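You operate a simulated robot arm through the tools that you are given. There is no shell and no other tool.

You run a simulated robot arm. Do the job below in one go: nothing can be reset, and whatever is moved stays where it is left.

## Task
Put things in order on the blue machine top. At the end: the small white spool stands where the mini grey bobbin stood; the white tag (marked "EMPTY") stands on top of the grey pulley; the mini grey bobbin stands where the white tag stood; the white red-lid tub stands on top of the big white bobbin; the white red ink bottle stands on top of the stepped plug; whatever was shut is shut again. Leave all else as you found it, and nothing knocked over.
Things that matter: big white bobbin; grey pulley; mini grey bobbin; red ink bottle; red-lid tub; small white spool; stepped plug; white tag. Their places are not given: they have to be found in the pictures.

Only the result counts: the job must be done as asked and must still hold three seconds after the hand-in. Knocking over, shifting, dropping, spilling or breaking anything else fails it. A push-on lid holds only when it is set on centred and level and pressed home; a screw cap is set on level and turned clockwise until tight.

## Robot
A 6-joint arm with a two-finger gripper, fixed in place. Base frame: the origin is at the foot of the arm, x ahead of it, y to its left, z up; the work surface is at about z = 0. Units: m, rad, N and s.
With the tool pointing down near the work surface it reaches from about 0.24 to 0.62 m from the base axis. Its first joint turns from -1.152 to 1.152 rad. Payload 1.37 kg.
Tool frame: the origin (TCP) lies between the finger pads and is the grasp point; the fingertips stand 0.022 m ahead of it; z points along the fingers, y is the line along which they close. Largest opening 0.092 m; the body of the gripper starts 0.065 m behind the TCP.
Orientation is that of the tool frame in the base frame, as [roll, pitch, yaw] about the fixed x, y, z axes, in that order (R = Rz(yaw) Ry(pitch) Rx(roll)). With the fingers straight down and closing along the base's y, the tool's x points along the base's -x, its y along +y and its z along -z.

## Interface
- The arm moves only by the tool send_rows. Its argument "rows" is a list of rows, each an object (a shift or turn left out is 0, a gripper value left out holds the last) with "travel": the shift along the base's x, y, z in units of 30 mm (1.0 is 30 mm), a list of three; "delta_rot": the turn, a rotation vector about the base's x, y, z in units of 6 degrees (1.0 is 6 degrees), a list of three; "hand": the closure, from 0 (fully open) to 1 (shut). In form: [{"travel": [tx, ty, tz], "delta_rot": [wx, wy, wz], "hand": hand}, ...]. A call has 1 to 20 rows; each row shifts and turns the commanded pose from where the row before left it. A call with a number of a shift or a turn outside -1 to 1 is refused whole. Rows are played at 5 a second. More than 0.05 m and 0.15 rad between two rows, or a gripper value outside its range, and nothing of the call is played. A pose out of reach is approached as far as the arm can. The call stops where the force on the tool passes 40 N (or 10 N more than at its start, if that is more) or the arm is blocked; 0.2 s more then pass. Each finger halts on what it meets, pressing with about 20 N; the grip force reading is that of the motor and also rises with nothing between the fingers. The clock runs only during rows and for 0.2 s after the last one: add rows that do not move to give the fingers time. The reply holds the time, the measured pose of the TCP, the force on the tool along the base axes, the opening and the grip force, in the units named above and with some noise, with the torque about the TCP (base axes, N m) and any sound that the robot's microphone picked up.
- Cameras (640 x 400 px; columns grow to the right, rows downward): "scene" is fixed at [0.025, -0.4309, 0.569]; the picture's right is [0.86, -0.52, 0.00], its down [-0.36, -0.60, -0.71] and it looks along [0.37, 0.61, -0.70] (base axes); focal length 262 px, centre (320, 200). "wrist" rides on the gripper at [0.071, 0.019, -0.102] in the tool frame; the picture's right is [-0.26, 0.96, 0.00], its down [-0.75, -0.20, -0.63] and it looks along [-0.60, -0.16, 0.78] (tool axes); focal length 280 px, centre (320, 200).
- grab_frame(camera): a new picture of that camera. It takes no simulated time.
- measure_at(camera, pixels): for up to 12 pixels [column, row] of the newest picture of that camera ("zoom" is the newest enlarged one), the place [x, y, z] in the base frame of the surface seen there, good to about 0.002 m. It takes no simulated time.
- enlarge(camera, box): a new picture of the part [left, top, right, bottom] of that camera's present view, enlarged. It takes no simulated time.
- sign_off(): hands the job in; it is judged then, once.

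Open the gripper and draw the arm clear of the work before you hand the job in, unless the task says otherwise.

The tools are called after "Call:" by a JSON object that holds its "op" and its "data". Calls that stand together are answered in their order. send_rows: Moves the arm, as the interface text tells. Its arguments: {"type":"object","properties":{"rows":{"type":"array"}},"required":["rows"]} The other tools are called the same way: grab_frame (camera) takes a picture; measure_at (camera, pixels) gives the place of the surface under pixels of a picture; enlarge (camera, box) takes an enlarged picture of a part of a camera's view; sign_off () hands the job in.

At the start:

```text
time: 0.0
tcp_pos: [0.409, -0.0643, 0.3518]
orientation: [3.141, 0.0, 3.141]
ft_force: [1.0, 0.9, -0.2]
moment: [0.0, 0.0, 0.01]
grip_width: 0.092
gripper_force: 0.1
```

scene: 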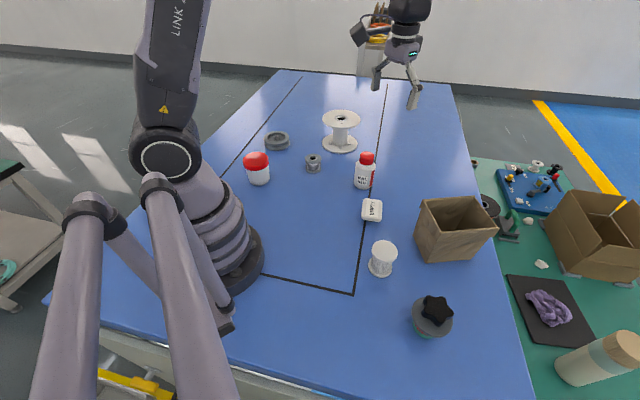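
wrist: 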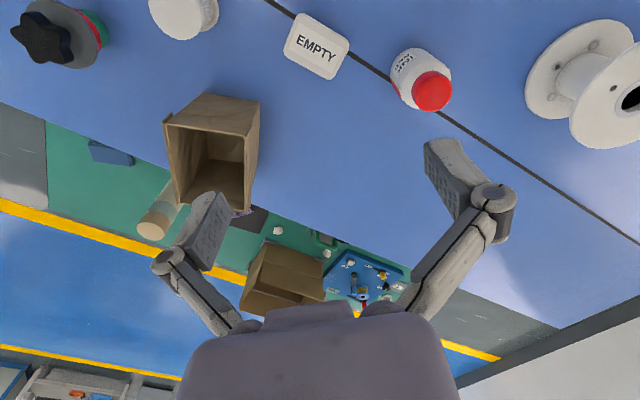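

The scene shows the red-lid tub near (257,168), the grey pulley (277,141), the mini bobbin (313,163), the big bobbin (341,131), the ink bottle (365,170), the tag (372,210), the spool (382,258) and the plug/knob (432,316). I'll enlarge these areas to check.

Call:
{"op": "enlarge", "data": {"camera": "scene", "box": [230, 95, 400, 201]}}

Call:
{"op": "enlarge", "data": {"camera": "scene", "box": [330, 190, 510, 345]}}

Call:
{"op": "enlarge", "data": {"camera": "wrist", "box": [0, 0, 640, 220]}}

```text
3.76 times, centred on (315, 148) of scene
```

zoom: 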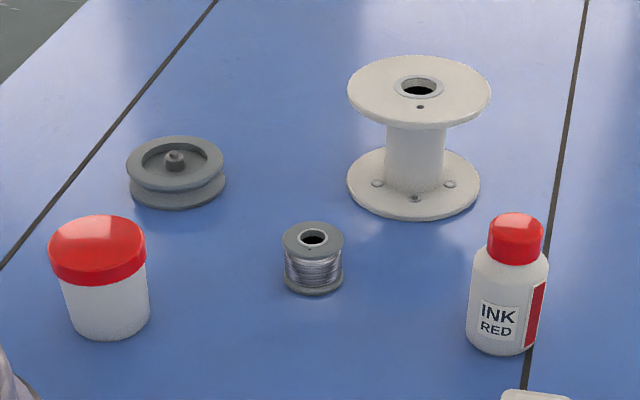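

```text
2.58 times, centred on (420, 268) of scene
```

zoom: 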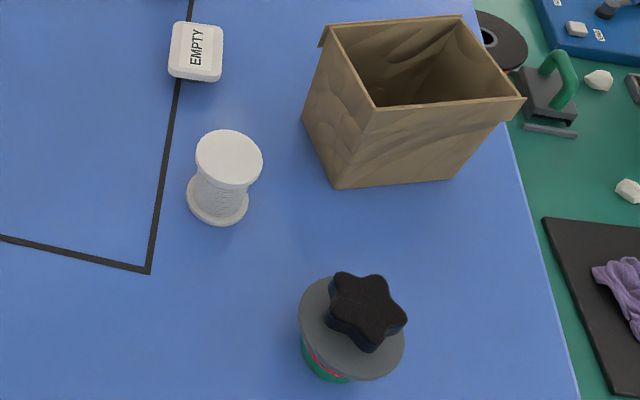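

```text
1.00 times, centred on (320, 110) of wrist (not enlarged: the box is as wide or as high as the picture)
```

zoom: 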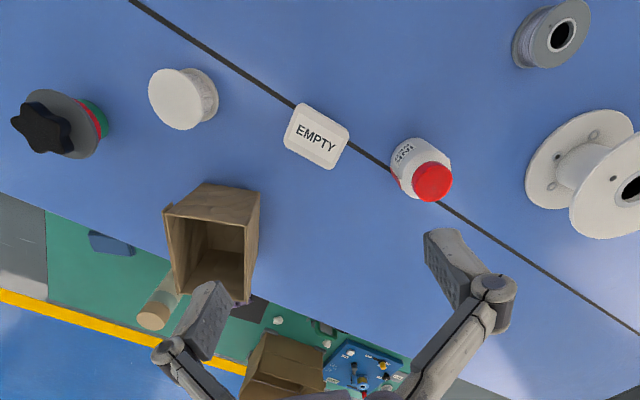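

The only candidate for the "stepped plug" so far is the star-knob thing at (432,316), though it could also be hidden in the box. I'll zoom closer on both, from both cameras.

Call:
{"op": "enlarge", "data": {"camera": "scene", "box": [400, 285, 464, 345]}}

Call:
{"op": "enlarge", "data": {"camera": "wrist", "box": [0, 60, 130, 180]}}

Call:
{"op": "enlarge", "data": {"camera": "scene", "box": [405, 185, 505, 270]}}

Call:
{"op": "enlarge", "data": {"camera": "wrist", "box": [150, 170, 280, 310]}}

Call:
{"op": "enlarge", "data": {"camera": "scene", "box": [465, 150, 640, 270]}}

```text
6.67 times, centred on (432, 315) of scene
```

zoom: 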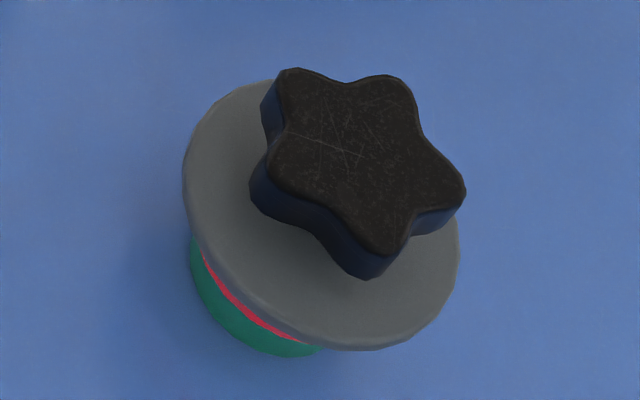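

```text
3.33 times, centred on (65, 120) of wrist
```

zoom: 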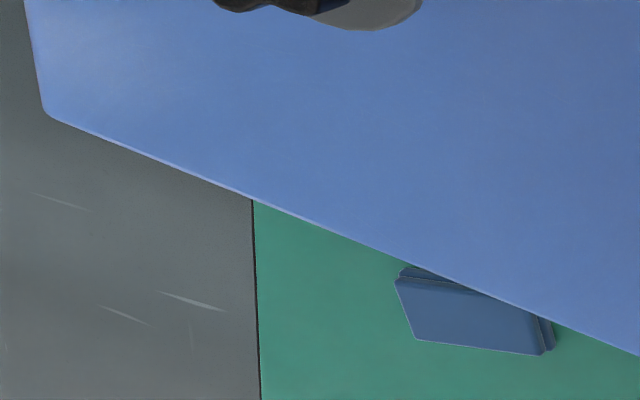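

```text
4.71 times, centred on (455, 228) of scene
```

zoom: 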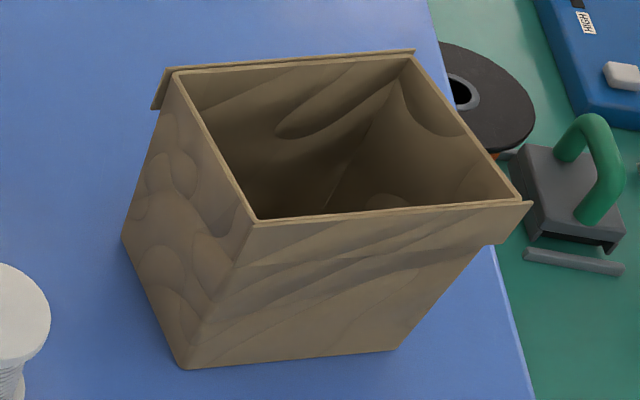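

```text
2.86 times, centred on (215, 240) of wrist
```

zoom: 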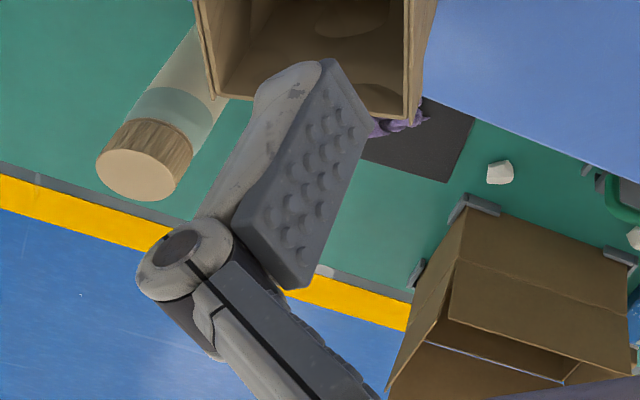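

```text
3.33 times, centred on (552, 210) of scene
```

zoom: 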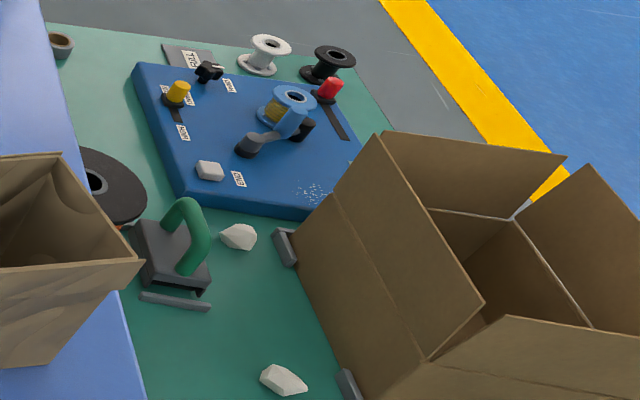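

I'll measure the key surfaces in the scene view: table, tops of items, and the knob piece.

Call:
{"op": "measure_at", "data": {"camera": "scene", "pixels": [[437, 306], [420, 325], [423, 335], [382, 246], [372, 206], [367, 157], [256, 158], [277, 138], [312, 158], [341, 115], [455, 225], [440, 218]]}}

Call:
{"op": "measure_at", "data": {"camera": "wrist", "pixels": [[42, 130], [70, 145], [97, 118], [178, 100], [318, 137], [432, 182], [565, 35], [630, 190], [215, 150], [600, 250], [225, 270], [215, 210]]}}

```text
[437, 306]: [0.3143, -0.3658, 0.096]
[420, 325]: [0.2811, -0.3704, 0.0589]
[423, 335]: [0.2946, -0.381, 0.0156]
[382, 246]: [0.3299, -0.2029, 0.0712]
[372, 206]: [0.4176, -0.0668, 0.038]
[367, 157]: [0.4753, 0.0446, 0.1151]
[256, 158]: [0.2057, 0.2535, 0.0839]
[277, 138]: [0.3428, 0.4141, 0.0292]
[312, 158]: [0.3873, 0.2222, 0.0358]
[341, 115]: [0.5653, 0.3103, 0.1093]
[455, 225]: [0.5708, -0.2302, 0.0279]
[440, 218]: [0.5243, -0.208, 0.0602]
```

```text
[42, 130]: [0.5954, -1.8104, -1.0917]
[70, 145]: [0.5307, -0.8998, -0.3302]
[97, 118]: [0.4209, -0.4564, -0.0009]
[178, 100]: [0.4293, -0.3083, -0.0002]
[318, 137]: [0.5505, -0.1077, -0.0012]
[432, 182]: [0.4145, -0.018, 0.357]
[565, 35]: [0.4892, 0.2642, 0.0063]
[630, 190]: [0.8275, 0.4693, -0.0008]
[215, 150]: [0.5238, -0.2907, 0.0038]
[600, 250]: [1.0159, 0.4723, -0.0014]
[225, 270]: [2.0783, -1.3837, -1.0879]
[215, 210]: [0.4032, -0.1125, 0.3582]
```

The objects all read as lying on the machine top, with the box near (0.55,-0.22). I'll move the wrist camera over the box to see inside it and look at the knob piece.

Call:
{"op": "send_rows", "data": {"rows": [{"travel": [0.3, -0.9, 0]}, {"travel": [0.3, -0.9, 0]}, {"travel": [0.3, -0.9, 0]}, {"travel": [0.3, -0.9, 0]}, {"travel": [0.3, -0.9, 0]}, {"travel": [0, 0, 0]}]}}

Call:
{"op": "grab_frame", "data": {"camera": "wrist"}}

Call:
{"op": "grab_frame", "data": {"camera": "scene"}}

```text
time: 1.4
tcp_pos: [0.4534, -0.1997, 0.35]
orientation: [-3.141, -0.001, 3.141]
ft_force: [-0.6, -0.5, 0.5]
moment: [-0.01, 0.07, -0.02]
grip_width: 0.0918
gripper_force: 0.0
```

```text
taken
```

wrist: 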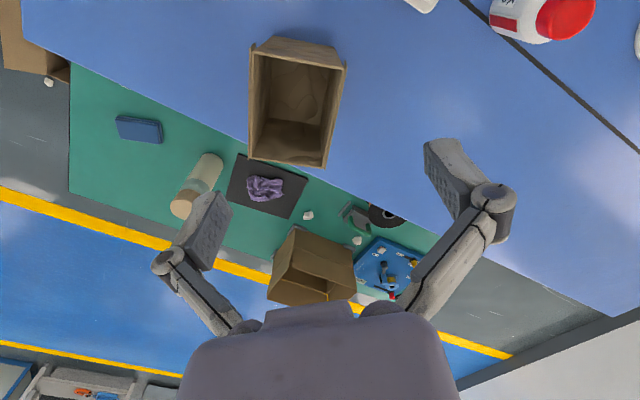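

```text
taken
```

scene: 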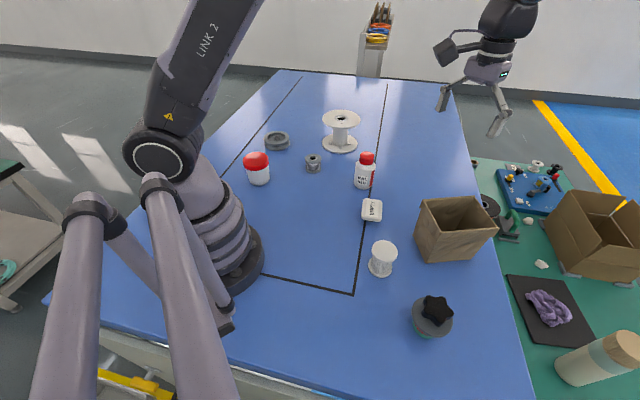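

The box interior at (295,105) looks empty; I'll zoom in on it, and use the out-of-frame zoom for the knob piece.

Call:
{"op": "enlarge", "data": {"camera": "wrist", "box": [235, 30, 360, 175]}}

Call:
{"op": "enlarge", "data": {"camera": "wrist", "box": [0, 0, 640, 20]}}

```text
2.76 times, centred on (298, 102) of wrist
```

zoom: 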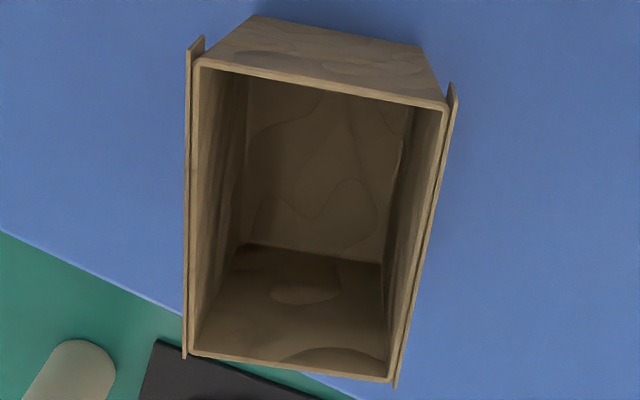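

```text
1.00 times, centred on (320, 10) of wrist (not enlarged: the box is as wide or as high as the picture)
```

zoom: 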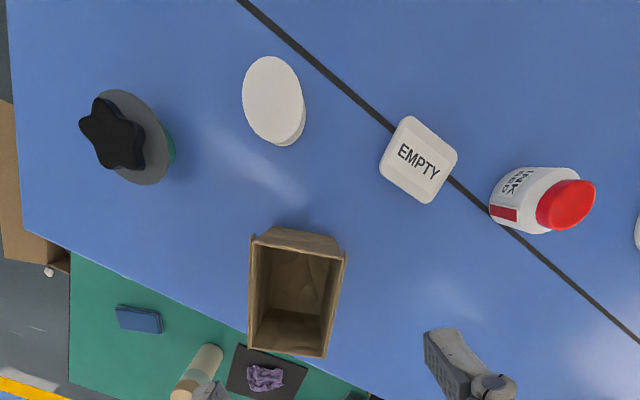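

The box is empty. I'll zoom in on the knob piece, which lies above the wrist frame at about (130,-50).

Call:
{"op": "enlarge", "data": {"camera": "wrist", "box": [75, -105, 185, 0]}}

Call:
{"op": "enlarge", "data": {"camera": "scene", "box": [235, 145, 280, 195]}}

```text
refused: -105 is not a number from 0 to 400
```

```text
8.00 times, centred on (258, 170) of scene
```

zoom: 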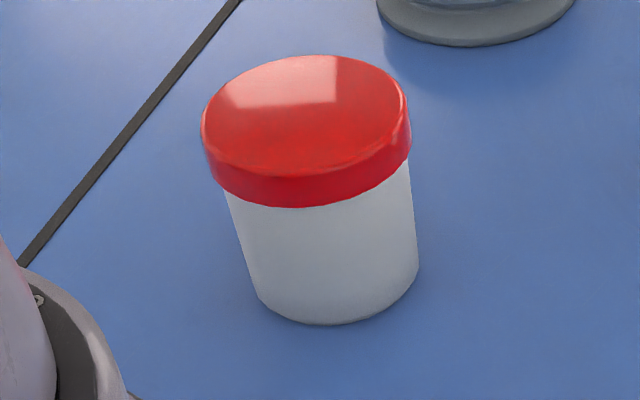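

I need a low oblique view of the knob piece, so I'm moving the camera closer and lower from the arm's side.

Call:
{"op": "send_rows", "data": {"rows": [{"travel": [-0.85, -0.3, 0]}, {"travel": [-0.85, -0.3, -0.4]}, {"travel": [-0.85, -0.3, -0.6]}, {"travel": [-0.85, -0.3, -0.6]}, {"travel": [-0.85, -0.3, -0.6]}, {"travel": [-0.85, -0.3, -0.6]}, {"travel": [-0.85, -0.3, -0.6]}, {"travel": [-0.85, -0.4, -0.6]}, {"travel": [-0.85, -0.4, -0.6]}, {"travel": [-0.7, -0.4, -0.5]}, {"travel": [0, 0, 0]}, {"travel": [0, 0, 0]}]}}

Call:
{"op": "grab_frame", "data": {"camera": "wrist"}}

```text
time: 4.0
tcp_pos: [0.2041, -0.3, 0.1993]
orientation: [-3.141, -0.001, -3.141]
ft_force: [0.6, 1.0, -0.4]
moment: [0.01, 0.03, 0.02]
grip_width: 0.0919
gripper_force: 0.1
```

```text
taken
```

wrist: 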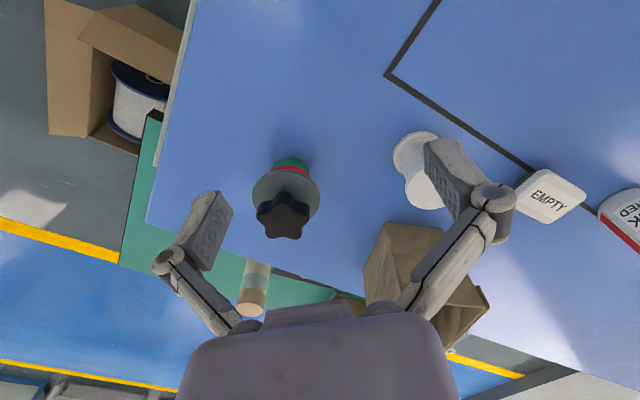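

Call:
{"op": "enlarge", "data": {"camera": "wrist", "box": [235, 145, 335, 250]}}

```text
3.81 times, centred on (285, 198) of wrist
```

zoom: 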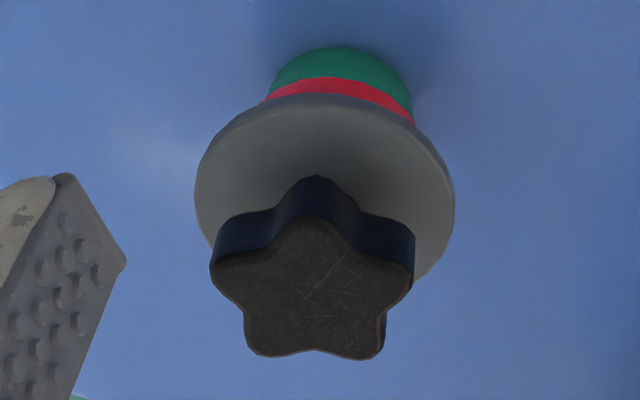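

The knob piece stacks green base, red band, grey flange and star, so it's stepped, and it is the eighth item on the blue top. I'll survey the left side to make sure nothing else there could be the plug, and to see the left-hand objects closer.

Call:
{"op": "send_rows", "data": {"rows": [{"travel": [0.3, 0.3, 1]}, {"travel": [0.3, 0.3, 1]}, {"travel": [0.3, 0.5, 1]}, {"travel": [0.4, 0.9, 1]}, {"travel": [0.4, 0.9, 0.8]}, {"travel": [0.4, 0.9, 0.2]}, {"travel": [0.4, 0.9, 0]}, {"travel": [0.4, 0.9, 0]}, {"travel": [0.3, 0.9, 0]}, {"travel": [0, 1, 0]}, {"travel": [0, 1, 0]}, {"travel": [0, 1, 0]}, {"travel": [0, 1, 0]}, {"travel": [0, 1, 0]}, {"travel": [0, 1, 0]}, {"travel": [0, 1, 0]}, {"travel": [0, 0.5, 0]}, {"travel": [0, 0, 0]}, {"travel": [0, 0, 0]}]}}

Call:
{"op": "grab_frame", "data": {"camera": "wrist"}}

Call:
{"op": "enlarge", "data": {"camera": "wrist", "box": [0, 0, 640, 20]}}

Call:
{"op": "grab_frame", "data": {"camera": "scene"}}

```text
time: 8.0
tcp_pos: [0.2987, 0.1207, 0.3495]
orientation: [3.141, 0.0, -3.141]
ft_force: [0.4, -0.8, 0.3]
moment: [0.01, 0.01, 0.0]
grip_width: 0.0921
gripper_force: 0.2
```

```text
taken
```

wrist: 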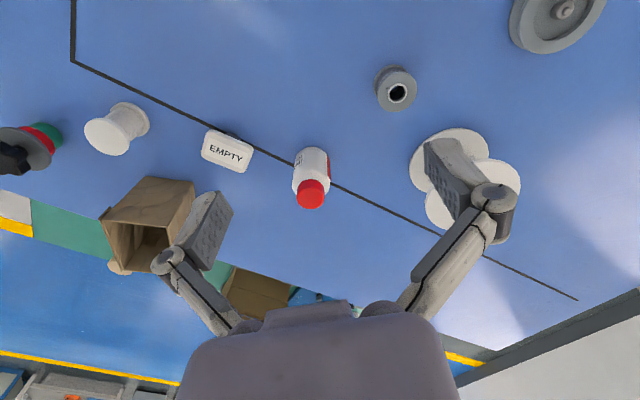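

```text
1.00 times, centred on (320, 10) of wrist (not enlarged: the box is as wide or as high as the picture)
```

zoom: 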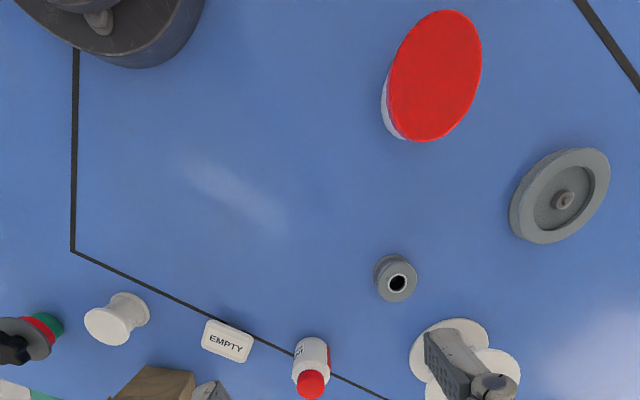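

```text
taken
```

scene: 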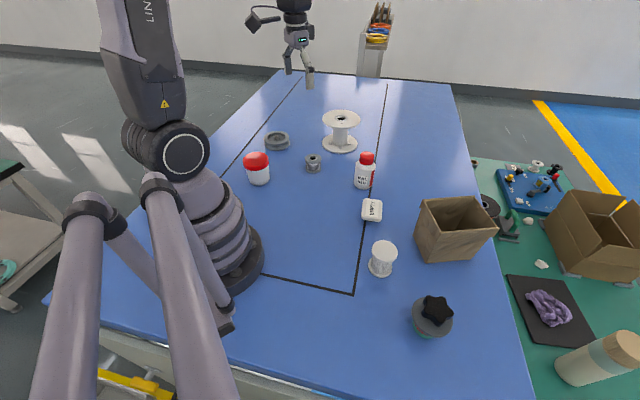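

No other plug-like item exists on the top, so the star-knob piece is the stepped plug. Now I'll measure each object precisely, starting with zooms of the tag and mini bobbin.

Call:
{"op": "enlarge", "data": {"camera": "scene", "box": [352, 190, 392, 230]}}

Call:
{"op": "measure_at", "data": {"camera": "zoom", "pixels": [[320, 200], [260, 100], [400, 100], [240, 240], [400, 260], [320, 120], [320, 260], [320, 300], [280, 180], [380, 200], [250, 270], [390, 285]]}}

Call:
{"op": "enlarge", "data": {"camera": "scene", "box": [293, 145, 333, 180]}}

Call:
{"op": "measure_at", "data": {"camera": "zoom", "pixels": [[320, 200], [260, 160], [380, 160], [320, 120], [320, 100], [280, 110], [370, 110], [320, 280], [270, 260], [370, 260], [320, 320], [320, 350]]}}

```text
10.00 times, centred on (372, 210) of scene
```

zoom: 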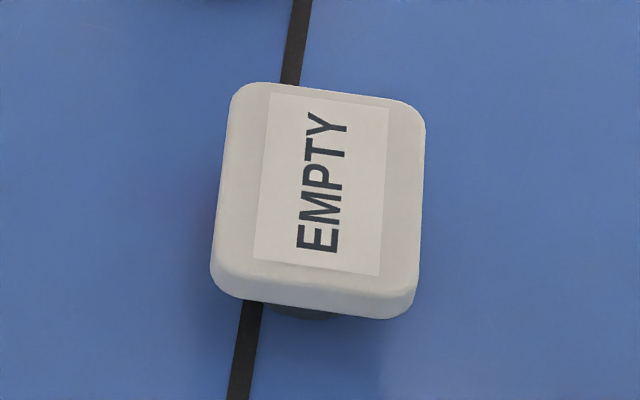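

```text
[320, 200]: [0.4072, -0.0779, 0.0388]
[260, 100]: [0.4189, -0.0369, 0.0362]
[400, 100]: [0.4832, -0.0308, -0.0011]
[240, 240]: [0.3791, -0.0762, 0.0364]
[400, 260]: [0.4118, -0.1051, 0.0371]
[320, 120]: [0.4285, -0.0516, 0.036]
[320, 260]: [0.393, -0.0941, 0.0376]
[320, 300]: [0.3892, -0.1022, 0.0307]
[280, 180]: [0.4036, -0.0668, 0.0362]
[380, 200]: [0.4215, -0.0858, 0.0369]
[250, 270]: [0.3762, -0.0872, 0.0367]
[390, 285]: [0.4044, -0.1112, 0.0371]
```

```text
11.43 times, centred on (313, 162) of scene
```

zoom: 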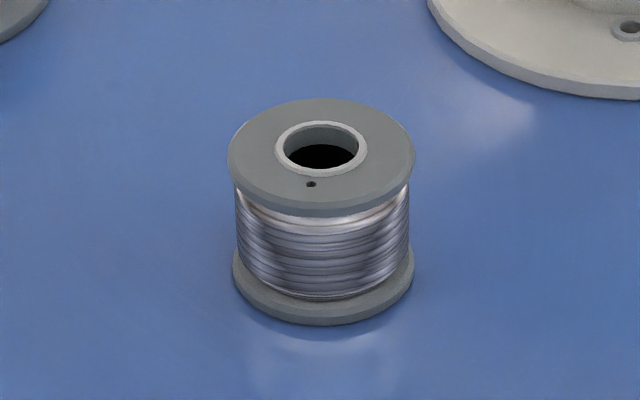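

```text
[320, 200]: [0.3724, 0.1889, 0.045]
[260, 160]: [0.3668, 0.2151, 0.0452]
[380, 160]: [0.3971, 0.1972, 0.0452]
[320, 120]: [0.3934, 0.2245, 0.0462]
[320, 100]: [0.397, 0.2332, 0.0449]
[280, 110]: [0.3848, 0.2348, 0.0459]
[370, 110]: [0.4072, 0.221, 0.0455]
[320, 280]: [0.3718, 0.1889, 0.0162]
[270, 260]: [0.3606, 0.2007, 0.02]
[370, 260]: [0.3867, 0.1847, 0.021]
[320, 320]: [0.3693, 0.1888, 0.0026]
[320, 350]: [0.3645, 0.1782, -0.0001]
```

The tag is a plate about 0.037 high on a narrower foot, and the mini bobbin's top is at z≈0.045 centred near (0.384,0.210). Next I'll measure the pulley, big bobbin, tub and ink bottle.

Call:
{"op": "enlarge", "data": {"camera": "scene", "box": [255, 125, 300, 158]}}

Call:
{"op": "measure_at", "data": {"camera": "zoom", "pixels": [[150, 190], [490, 190], [320, 90], [320, 280], [320, 160], [320, 190], [250, 210], [390, 210], [320, 330], [320, 240], [220, 120], [430, 260]]}}

Call:
{"op": "enlarge", "data": {"camera": "scene", "box": [315, 100, 370, 158]}}

Call:
{"op": "measure_at", "data": {"camera": "zoom", "pixels": [[160, 105], [440, 105], [305, 40], [305, 165], [260, 60], [360, 145], [230, 150], [380, 70], [300, 330], [200, 320], [400, 320], [300, 230]]}}

Call:
{"op": "enlarge", "data": {"camera": "scene", "box": [235, 145, 280, 195]}}

Call:
{"op": "measure_at", "data": {"camera": "zoom", "pixels": [[210, 125], [400, 110], [305, 65], [310, 165], [250, 80], [360, 150], [310, 190], [330, 260], [330, 315], [250, 250], [410, 240], [330, 340]]}}

Call:
{"op": "enlarge", "data": {"camera": "scene", "box": [345, 145, 385, 195]}}

Call:
{"op": "measure_at", "data": {"camera": "zoom", "pixels": [[340, 60], [300, 70], [370, 70], [335, 85], [335, 120], [320, 160], [320, 200], [320, 300], [260, 250], [390, 230], [310, 340], [310, 365]]}}

```text
12.12 times, centred on (278, 142) of scene
```

zoom: 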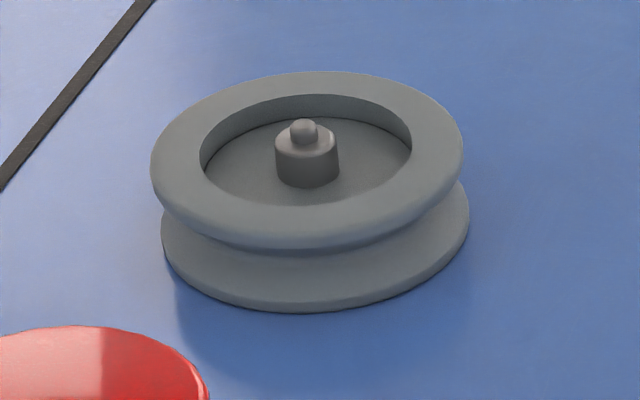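

```text
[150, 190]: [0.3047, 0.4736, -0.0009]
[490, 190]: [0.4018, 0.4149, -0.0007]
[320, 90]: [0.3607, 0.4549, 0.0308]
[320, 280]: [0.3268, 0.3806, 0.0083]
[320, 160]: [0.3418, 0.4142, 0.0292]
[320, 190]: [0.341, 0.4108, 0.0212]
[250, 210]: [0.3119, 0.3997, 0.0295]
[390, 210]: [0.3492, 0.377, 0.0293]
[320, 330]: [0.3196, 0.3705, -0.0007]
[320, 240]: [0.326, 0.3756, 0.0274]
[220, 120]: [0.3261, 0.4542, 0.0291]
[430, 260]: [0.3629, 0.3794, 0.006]
```

```text
6.90 times, centred on (342, 129) of scene
```

zoom: 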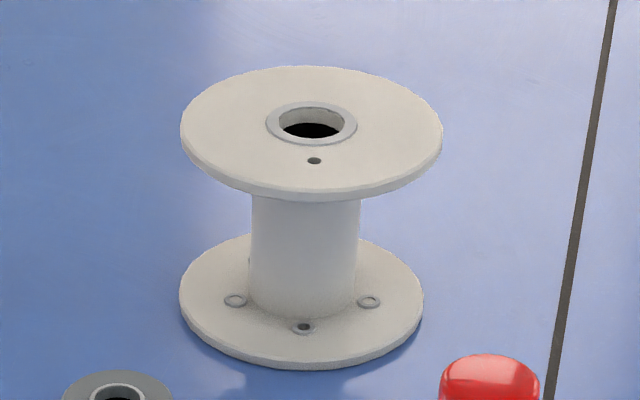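

```text
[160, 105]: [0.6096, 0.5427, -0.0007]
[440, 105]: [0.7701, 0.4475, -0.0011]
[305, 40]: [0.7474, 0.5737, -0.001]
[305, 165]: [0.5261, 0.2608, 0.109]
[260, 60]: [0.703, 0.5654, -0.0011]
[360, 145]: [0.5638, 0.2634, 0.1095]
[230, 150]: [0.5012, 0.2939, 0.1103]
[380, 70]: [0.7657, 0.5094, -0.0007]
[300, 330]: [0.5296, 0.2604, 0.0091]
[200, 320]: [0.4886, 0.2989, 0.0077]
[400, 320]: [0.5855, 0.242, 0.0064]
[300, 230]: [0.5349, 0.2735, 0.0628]
```

```text
8.00 times, centred on (258, 170) of scene
```

zoom: 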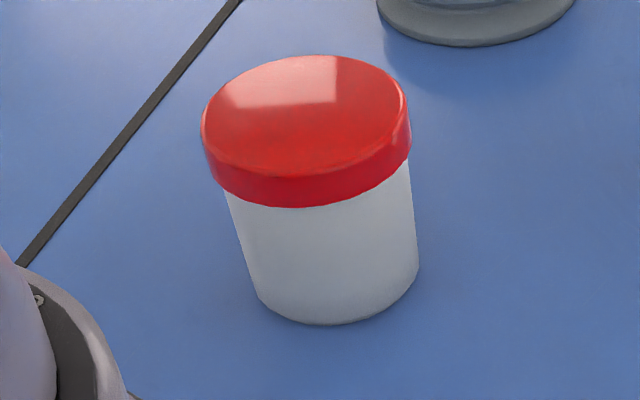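

```text
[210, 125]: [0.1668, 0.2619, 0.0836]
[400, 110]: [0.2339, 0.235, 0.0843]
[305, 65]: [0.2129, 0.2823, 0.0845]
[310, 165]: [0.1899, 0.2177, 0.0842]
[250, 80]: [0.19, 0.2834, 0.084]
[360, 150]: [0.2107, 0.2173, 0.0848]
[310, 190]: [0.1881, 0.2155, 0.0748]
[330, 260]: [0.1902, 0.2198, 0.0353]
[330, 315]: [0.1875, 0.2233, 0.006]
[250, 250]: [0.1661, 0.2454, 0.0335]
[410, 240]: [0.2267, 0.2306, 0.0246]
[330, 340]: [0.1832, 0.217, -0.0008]
```

```text
8.00 times, centred on (365, 170) of scene
```

zoom: 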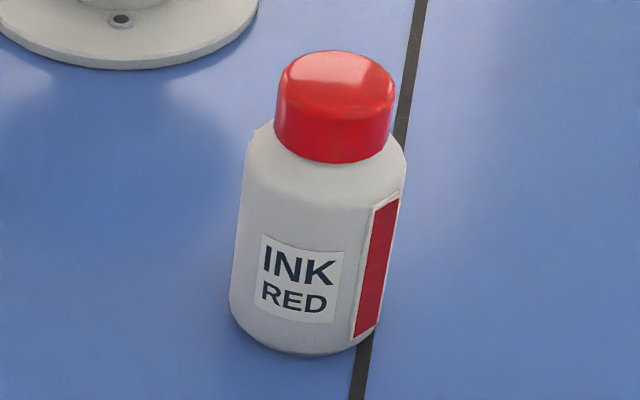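

```text
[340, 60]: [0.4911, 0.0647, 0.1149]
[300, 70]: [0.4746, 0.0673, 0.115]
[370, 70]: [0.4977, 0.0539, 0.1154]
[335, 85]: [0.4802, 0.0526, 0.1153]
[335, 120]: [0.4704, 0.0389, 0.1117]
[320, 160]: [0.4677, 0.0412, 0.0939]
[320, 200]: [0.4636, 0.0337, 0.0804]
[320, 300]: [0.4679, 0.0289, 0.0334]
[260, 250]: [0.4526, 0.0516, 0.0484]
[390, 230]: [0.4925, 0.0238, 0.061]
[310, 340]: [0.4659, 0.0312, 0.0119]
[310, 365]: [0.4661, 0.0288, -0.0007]
```

Big bobbin top at z≈0.11 centred near (0.552,0.293), tub centred about (0.201,0.250), ink bottle about (0.480,0.051), pulley rim at z≈0.029. Now the spool and plug measurements.

Call:
{"op": "enlarge", "data": {"camera": "scene", "box": [360, 232, 405, 285]}}

Call:
{"op": "measure_at", "data": {"camera": "zoom", "pixels": [[250, 110], [410, 110], [330, 50], [330, 165], [270, 70], [390, 150], [320, 230], [310, 260], [300, 310], [300, 330], [230, 290], [350, 290]]}}

Call:
{"op": "enlarge", "data": {"camera": "scene", "box": [400, 285, 464, 345]}}

Call:
{"op": "measure_at", "data": {"camera": "zoom", "pixels": [[290, 80], [395, 85], [455, 190], [380, 245], [280, 165], [350, 165], [210, 150], [250, 100], [220, 220], [300, 320], [440, 270], [400, 320]]}}

```text
7.55 times, centred on (382, 258) of scene
```

zoom: 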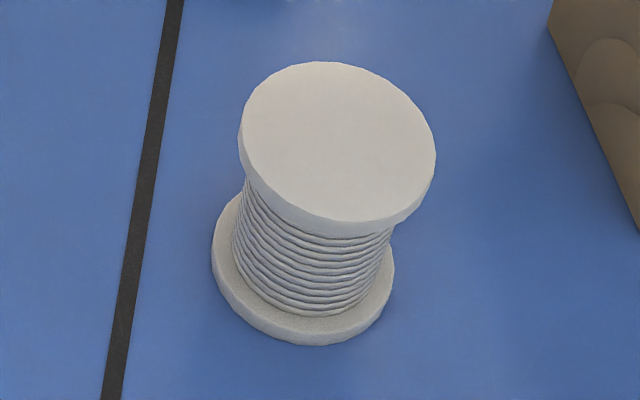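

```text
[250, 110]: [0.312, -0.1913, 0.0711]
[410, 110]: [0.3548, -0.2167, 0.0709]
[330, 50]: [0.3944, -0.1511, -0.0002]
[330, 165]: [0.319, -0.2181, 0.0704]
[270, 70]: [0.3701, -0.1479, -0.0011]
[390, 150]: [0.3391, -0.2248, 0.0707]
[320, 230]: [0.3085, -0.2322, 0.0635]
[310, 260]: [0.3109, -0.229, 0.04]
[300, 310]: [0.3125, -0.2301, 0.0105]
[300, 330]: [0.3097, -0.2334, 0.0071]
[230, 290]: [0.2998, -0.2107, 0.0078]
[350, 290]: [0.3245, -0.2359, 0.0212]
```

```text
6.67 times, centred on (432, 315) of scene
```

zoom: 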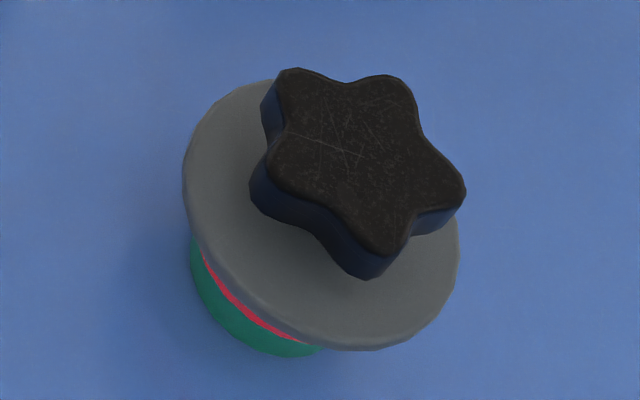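

```text
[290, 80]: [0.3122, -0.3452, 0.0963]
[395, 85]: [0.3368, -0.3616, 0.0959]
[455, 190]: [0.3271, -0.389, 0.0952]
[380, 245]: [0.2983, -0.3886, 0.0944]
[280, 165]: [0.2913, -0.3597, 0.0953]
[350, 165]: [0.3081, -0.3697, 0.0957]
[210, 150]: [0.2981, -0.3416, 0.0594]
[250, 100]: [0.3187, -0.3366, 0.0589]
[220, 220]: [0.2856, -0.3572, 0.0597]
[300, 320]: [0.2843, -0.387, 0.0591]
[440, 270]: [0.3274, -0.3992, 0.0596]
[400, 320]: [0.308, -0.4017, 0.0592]
```

The plug's star top is centred near (0.313,-0.369) at z≈0.096, and the spool near (0.332,-0.206). Now I'll look at the tag from low down to see its foot: move in front of it and tilt the camera towards horizontal.

Call:
{"op": "send_rows", "data": {"rows": [{"travel": [0, -1, 0]}, {"travel": [0, -1, -0.5]}, {"travel": [0, -1, -1]}, {"travel": [0, -1, -1], "delta_rot": [0, -1, 0]}, {"travel": [0, -1, -1], "delta_rot": [0, -1, 0]}, {"travel": [0, -1, -1], "delta_rot": [0, -1, 0]}, {"travel": [0, -0.7, -1], "delta_rot": [0, -1, 0]}, {"travel": [0, 0, -1], "delta_rot": [0, -1, 0]}, {"travel": [0, 0, -1]}, {"travel": [0, 0, -0.8]}, {}, {}]}}

Call:
{"op": "grab_frame", "data": {"camera": "wrist"}}

```text
time: 10.6
tcp_pos: [0.2923, -0.0601, 0.1936]
orientation: [-3.07, 0.222, 3.141]
ft_force: [-0.2, -0.2, -0.3]
moment: [-0.03, 0.03, 0.0]
grip_width: 0.092
gripper_force: 0.0
out of reach, approached as far as the arm can: row 6, 7, 8, 9, 10
```

```text
taken
```

wrist: 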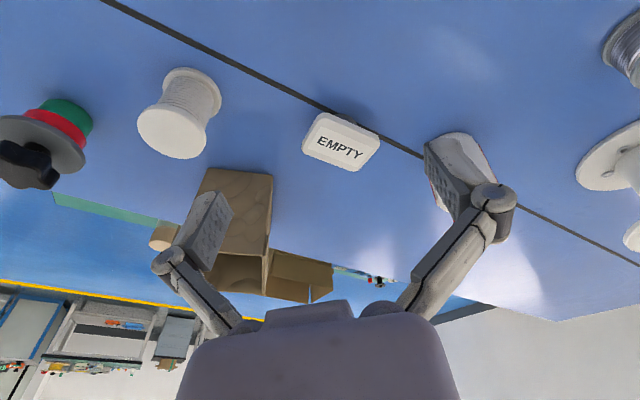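

The tilt hit the arm's limit, but the tag at (342,141) is seen more obliquely now; zooming in on it and the plug.

Call:
{"op": "enlarge", "data": {"camera": "wrist", "box": [295, 100, 390, 180]}}

Call:
{"op": "enlarge", "data": {"camera": "wrist", "box": [0, 85, 110, 200]}}

```text
5.00 times, centred on (342, 140) of wrist
```

zoom: 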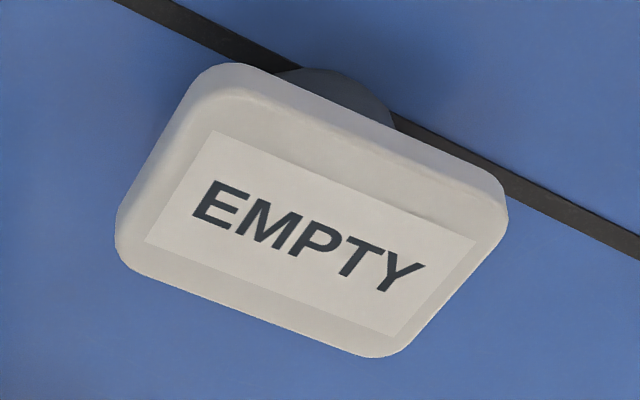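

```text
3.48 times, centred on (55, 142) of wrist
```

zoom: 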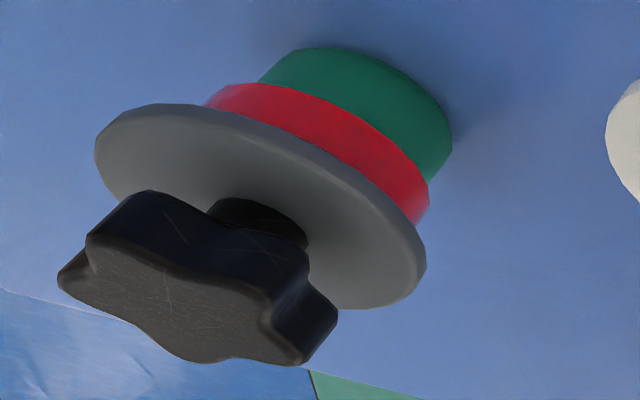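

The knob piece is clearly a stepped plug (green step, red step, grey flange, star on a stem). The tag has a round grey foot, so I'll measure the foot's visible edge and the plate.

Call:
{"op": "enlarge", "data": {"camera": "wrist", "box": [320, 105, 365, 135]}}

Call:
{"op": "measure_at", "data": {"camera": "zoom", "pixels": [[190, 90], [250, 80], [300, 80], [350, 90], [400, 110], [440, 140], [480, 180], [500, 210], [300, 100], [400, 150], [450, 190], [340, 60]]}}

Call:
{"op": "enlarge", "data": {"camera": "wrist", "box": [295, 100, 390, 180]}}

Call:
{"op": "measure_at", "data": {"camera": "zoom", "pixels": [[130, 240], [205, 75], [490, 200], [370, 350], [310, 210], [230, 90], [470, 180], [150, 265]]}}

```text
13.33 times, centred on (342, 120) of wrist
```

zoom: 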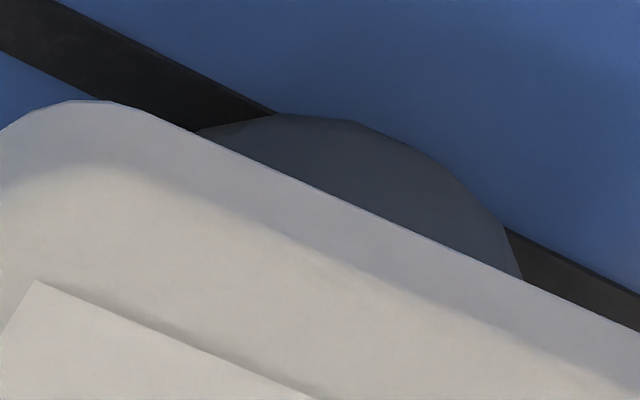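

```text
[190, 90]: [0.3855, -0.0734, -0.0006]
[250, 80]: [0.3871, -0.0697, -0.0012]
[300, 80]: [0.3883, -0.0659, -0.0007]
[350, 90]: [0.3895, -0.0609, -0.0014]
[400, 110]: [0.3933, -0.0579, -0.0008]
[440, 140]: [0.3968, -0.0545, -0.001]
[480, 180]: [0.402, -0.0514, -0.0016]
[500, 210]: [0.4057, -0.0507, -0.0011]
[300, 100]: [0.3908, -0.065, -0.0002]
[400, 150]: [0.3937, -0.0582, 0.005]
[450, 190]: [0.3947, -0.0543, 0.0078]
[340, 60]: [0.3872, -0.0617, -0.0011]
```

```text
5.00 times, centred on (342, 140) of wrist
```

zoom: 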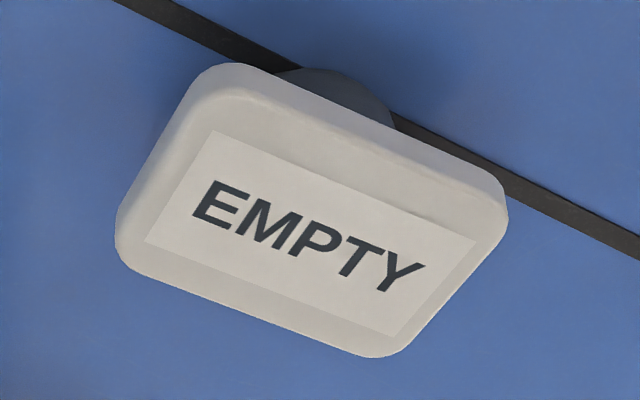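

```text
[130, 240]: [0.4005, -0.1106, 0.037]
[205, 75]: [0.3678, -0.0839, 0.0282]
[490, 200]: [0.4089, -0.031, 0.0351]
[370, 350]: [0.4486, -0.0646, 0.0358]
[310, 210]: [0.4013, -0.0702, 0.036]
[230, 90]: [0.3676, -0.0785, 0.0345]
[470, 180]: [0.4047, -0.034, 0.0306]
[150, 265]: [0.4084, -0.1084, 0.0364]
```

The tag's plate is about 0.045×0.067 with a foot roughly 0.04 wide. The pulley has a recess with a hub, so I need a close view of it; first I'm raising the arm and undoing part of the tilt to see how the commanded pose behaves.

Call:
{"op": "send_rows", "data": {"rows": [{"travel": [0, 0.3, 1]}, {"travel": [0, 0.3, 1], "delta_rot": [0, 1, 0]}, {"travel": [0, 0.3, 1], "delta_rot": [0, 1, 0]}, {"travel": [0, 0.3, 1]}, {}, {}]}}

```text
time: 12.0
tcp_pos: [0.2998, -0.0112, 0.291]
orientation: [-3.135, 0.051, 3.142]
ft_force: [-0.6, 0.7, 0.0]
moment: [0.02, -0.01, 0.01]
grip_width: 0.0922
gripper_force: 0.0
```

The pose is now nearly upright; I'll remove the leftover tilt, then move over the pulley with a high view.

Call:
{"op": "send_rows", "data": {"rows": [{"delta_rot": [0, 0.487, 0]}, {}, {}]}}

```text
time: 12.8
tcp_pos: [0.2987, -0.0114, 0.29]
orientation: [-3.133, 0.0, -3.142]
ft_force: [0.5, 0.2, 0.2]
moment: [0.01, -0.02, -0.04]
grip_width: 0.092
gripper_force: 0.0
```

Upright within half a degree. I'm turning the tool radially and moving over the left side to look at the pulley.

Call:
{"op": "send_rows", "data": {"rows": [{"travel": [-0.1, 0.97, 0], "delta_rot": [0.081, 0, 0]}, {"travel": [-0.1, 0.97, 0], "delta_rot": [0, 0, 0.833]}, {"travel": [-0.1, 0.97, 0], "delta_rot": [0, 0, 0.833]}, {"travel": [-0.1, 0.97, 0], "delta_rot": [0, 0, 0.833]}, {"travel": [-0.1, 0.97, 0], "delta_rot": [0, 0, 0.833]}, {"travel": [-0.1, 0.97, 0], "delta_rot": [0, 0, 0.833]}, {"travel": [-0.1, 0.97, 0], "delta_rot": [0, 0, 0.833]}, {"travel": [-0.1, 0.97, 0], "delta_rot": [0, 0, 0.833]}, {"travel": [-0.1, 0.97, -0.5], "delta_rot": [0, 0, 0.833]}, {"travel": [-0.2, 0.97, -1], "delta_rot": [0, 0, 0.833]}, {"travel": [-0.4, 0.97, -1], "delta_rot": [0, 0, 0.833]}, {}, {}]}}

Call:
{"op": "grab_frame", "data": {"camera": "wrist"}}

```text
time: 15.6
tcp_pos: [0.2503, 0.3068, 0.2154]
orientation: [-3.14, 0.0, -2.269]
ft_force: [0.4, 0.0, -0.6]
moment: [0.02, 0.02, -0.05]
grip_width: 0.0919
gripper_force: 0.0
```

```text
taken
```

wrist: 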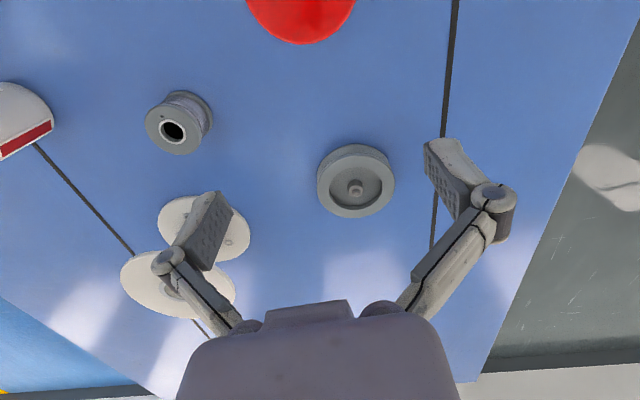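

The pulley is visible at (356,181), and I'll zoom and measure its hub, nub, recess floor and rim.

Call:
{"op": "enlarge", "data": {"camera": "wrist", "box": [312, 140, 402, 222]}}

Call:
{"op": "measure_at", "data": {"camera": "zoom", "pixels": [[310, 245], [315, 230], [320, 215], [310, 260], [350, 250], [280, 250], [240, 230], [320, 290], [400, 230], [140, 210], [480, 230], [310, 345]]}}

```text
4.88 times, centred on (357, 181) of wrist
```

zoom: 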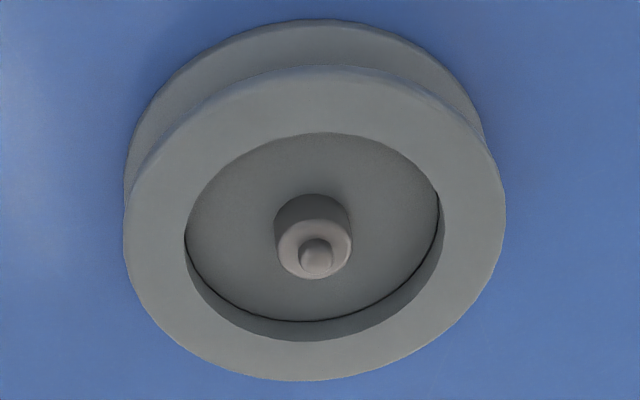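

```text
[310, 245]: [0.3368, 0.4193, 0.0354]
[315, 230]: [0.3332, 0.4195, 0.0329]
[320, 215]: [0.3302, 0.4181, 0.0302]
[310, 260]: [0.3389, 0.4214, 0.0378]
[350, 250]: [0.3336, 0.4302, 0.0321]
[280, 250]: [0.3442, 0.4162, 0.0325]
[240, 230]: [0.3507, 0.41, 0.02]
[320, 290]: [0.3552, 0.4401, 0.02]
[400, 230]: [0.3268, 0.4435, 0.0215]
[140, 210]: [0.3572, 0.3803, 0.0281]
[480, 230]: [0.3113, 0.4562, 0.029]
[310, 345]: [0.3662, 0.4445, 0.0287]
```

The pulley's hub rises to z≈0.032 with a nub to 0.038 above the rim at 0.029, so the tag has to stand on the flat rim beside the hub. Next I'll move above the tag with the same yaw (+50°, about across its short side) to measure it from above.

Call:
{"op": "send_rows", "data": {"rows": [{"travel": [0.374, -0.903, 0]}, {"travel": [0.374, -0.903, 0]}, {"travel": [0.374, -0.903, 0]}, {"travel": [0.374, -0.903, 0]}, {"travel": [0.374, -0.903, 0]}, {"travel": [0.374, -0.903, 0]}, {"travel": [0.374, -0.903, 0]}, {"travel": [0.374, -0.903, 0]}, {"travel": [0.374, -0.903, 0]}, {"travel": [0.374, -0.903, 0]}, {"travel": [0.374, -0.903, 0]}, {"travel": [0.374, -0.903, 0]}, {"travel": [0.374, -0.903, 0]}, {"travel": [0.374, -0.903, 0]}, {"travel": [0, 0, -1]}, {"travel": [0, 0, -1]}, {}, {}]}}

Call:
{"op": "grab_frame", "data": {"camera": "wrist"}}

```text
time: 19.4
tcp_pos: [0.4105, -0.0689, 0.1534]
orientation: [3.141, -0.001, -2.27]
ft_force: [-0.3, 0.0, 0.4]
moment: [-0.01, -0.01, 0.01]
grip_width: 0.0918
gripper_force: 0.1
```

```text
taken
```

wrist: 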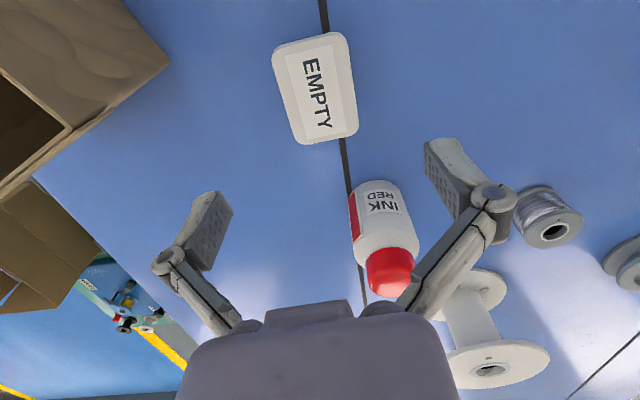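

The tag lies at (316,88). Measuring its plate edges from this close view.

Call:
{"op": "enlarge", "data": {"camera": "wrist", "box": [265, 25, 370, 150]}}

Call:
{"op": "measure_at", "data": {"camera": "zoom", "pixels": [[190, 100], [430, 80], [260, 340], [455, 310], [300, 70], [360, 325], [215, 210], [440, 190], [325, 200], [175, 220], [500, 200], [200, 90]]}}

```text
3.20 times, centred on (318, 88) of wrist
```

zoom: 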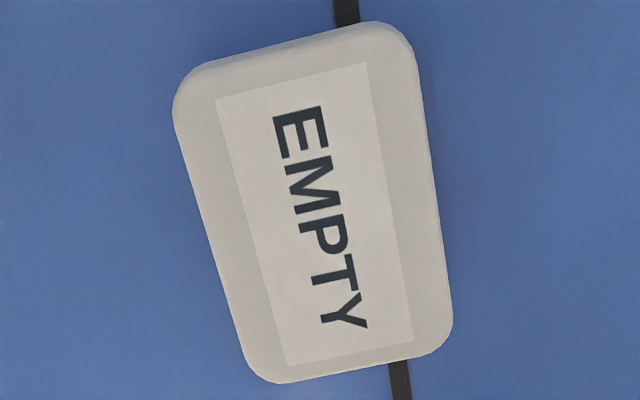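

```text
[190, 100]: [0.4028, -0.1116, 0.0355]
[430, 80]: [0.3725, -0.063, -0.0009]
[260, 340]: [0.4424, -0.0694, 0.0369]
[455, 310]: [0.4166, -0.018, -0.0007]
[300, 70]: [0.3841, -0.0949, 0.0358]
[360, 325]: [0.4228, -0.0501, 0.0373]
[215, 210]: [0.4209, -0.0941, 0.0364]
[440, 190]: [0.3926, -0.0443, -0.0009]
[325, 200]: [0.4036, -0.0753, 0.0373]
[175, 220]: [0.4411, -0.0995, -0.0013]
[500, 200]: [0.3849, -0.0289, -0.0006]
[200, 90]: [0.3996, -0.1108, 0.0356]
```

Tag centre is about (0.4075,-0.0715) with its long axis at 48°. I'll line up and descend around it to z≈0.033.

Call:
{"op": "send_rows", "data": {"rows": [{"travel": [-0.1, -0.087, -0.5], "delta_rot": [0, 0, -0.33]}, {"travel": [0, 0, -0.9]}, {"travel": [0, 0, -0.9]}, {"travel": [0, 0, -0.9]}, {"travel": [0, 0, -0.5]}, {"travel": [0, 0, -0.3]}, {}, {}]}}

Call:
{"op": "grab_frame", "data": {"camera": "wrist"}}

Call:
{"op": "enlarge", "data": {"camera": "scene", "box": [340, 180, 410, 240]}}

```text
time: 21.2
tcp_pos: [0.4057, -0.0723, 0.0338]
orientation: [3.141, -0.001, -2.303]
ft_force: [0.0, 0.2, 0.3]
moment: [0.0, 0.0, -0.02]
grip_width: 0.0922
gripper_force: 0.0
```

```text
taken
```

wrist: 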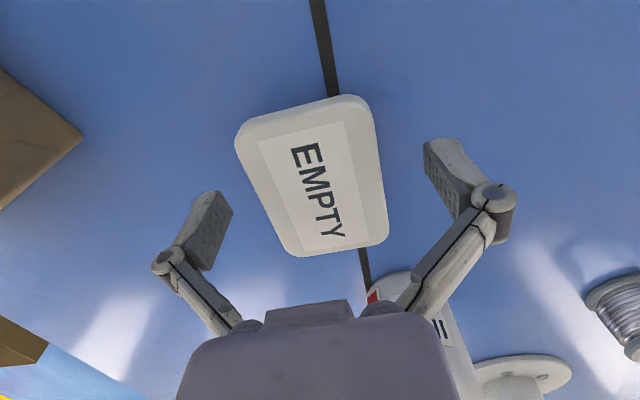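

```text
6.67 times, centred on (375, 210) of scene
```

zoom: 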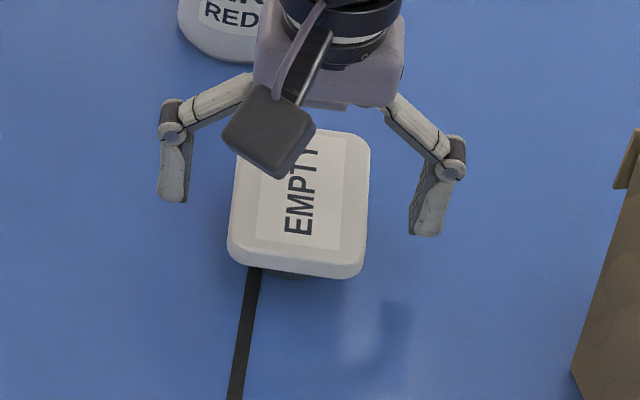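

The tag centre appears about 3 mm further along, near (0.408,-0.0705). I'll nudge there and close the fingers on the plate.

Call:
{"op": "send_rows", "data": {"rows": [{"travel": [0.075, 0.075, 0]}, {"hand": 1}, {"hand": 1}, {"hand": 1}, {"hand": 1}, {"hand": 1}, {"hand": 1}]}}

Call:
{"op": "grab_frame", "data": {"camera": "wrist"}}

Call:
{"op": "enlarge", "data": {"camera": "scene", "box": [340, 180, 410, 240]}}

```text
time: 22.8
tcp_pos: [0.4093, -0.0704, 0.0365]
orientation: [-3.139, -0.001, -2.304]
ft_force: [0.8, -0.4, 8.2]
moment: [0.02, 0.03, 0.02]
grip_width: 0.0547
gripper_force: 19.8
```

```text
taken
```

wrist: 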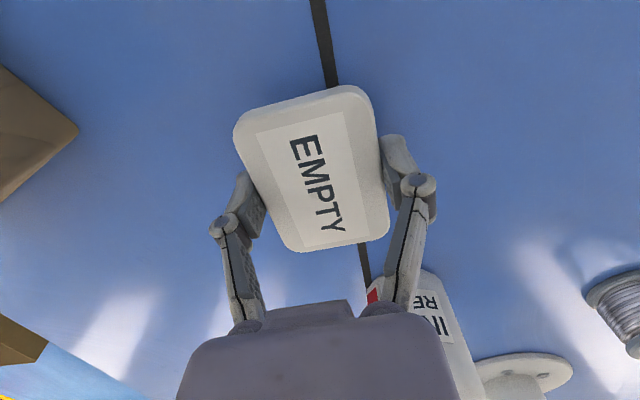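

```text
6.67 times, centred on (375, 210) of scene
```

zoom: 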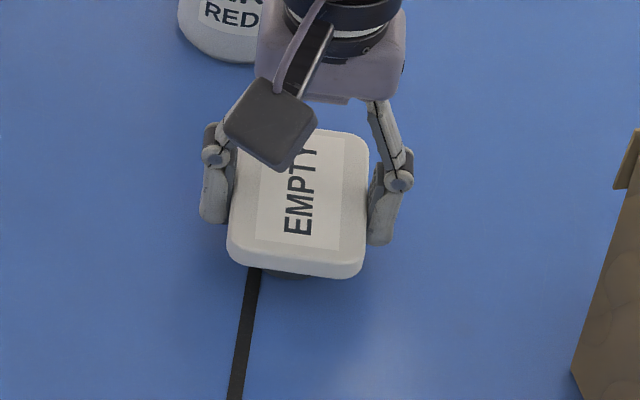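

The grip stopped at 0.055 with 19.8 N, so the plate is held. I'll lift it gently and check the weight and attitude.

Call:
{"op": "send_rows", "data": {"rows": [{"travel": [0, 0, 0.2]}, {"travel": [0, 0, 0.4]}, {"travel": [0, 0, 0.8]}, {"travel": [0, 0, 1]}, {}, {}]}}

Call:
{"op": "grab_frame", "data": {"camera": "wrist"}}

Call:
{"op": "enlarge", "data": {"camera": "scene", "box": [340, 150, 410, 210]}}

```text
time: 24.2
tcp_pos: [0.4085, -0.073, 0.1067]
orientation: [-3.142, 0.0, -2.305]
ft_force: [0.1, -0.3, -0.4]
moment: [0.02, -0.03, 0.04]
grip_width: 0.0546
gripper_force: 19.6
```

```text
taken
```

wrist: 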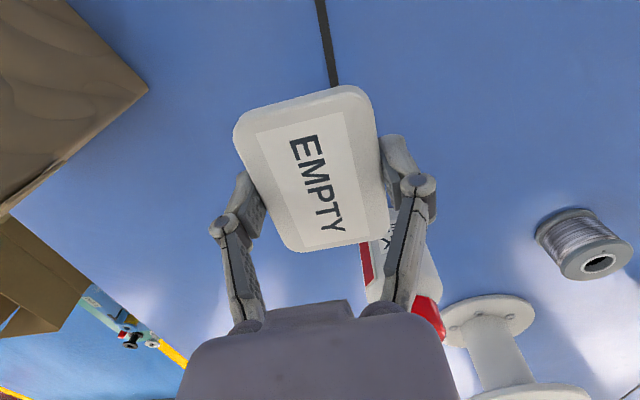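

```text
6.67 times, centred on (375, 180) of scene
```

zoom: 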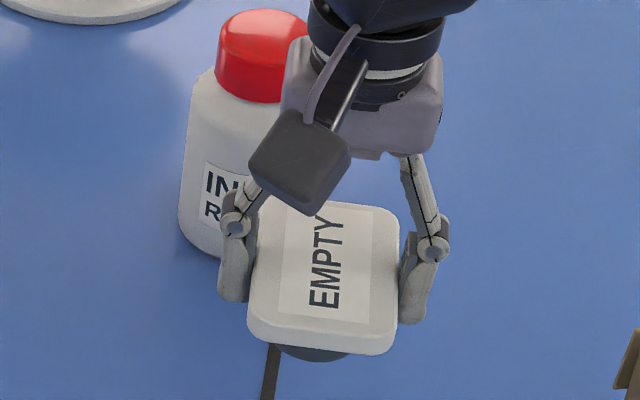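

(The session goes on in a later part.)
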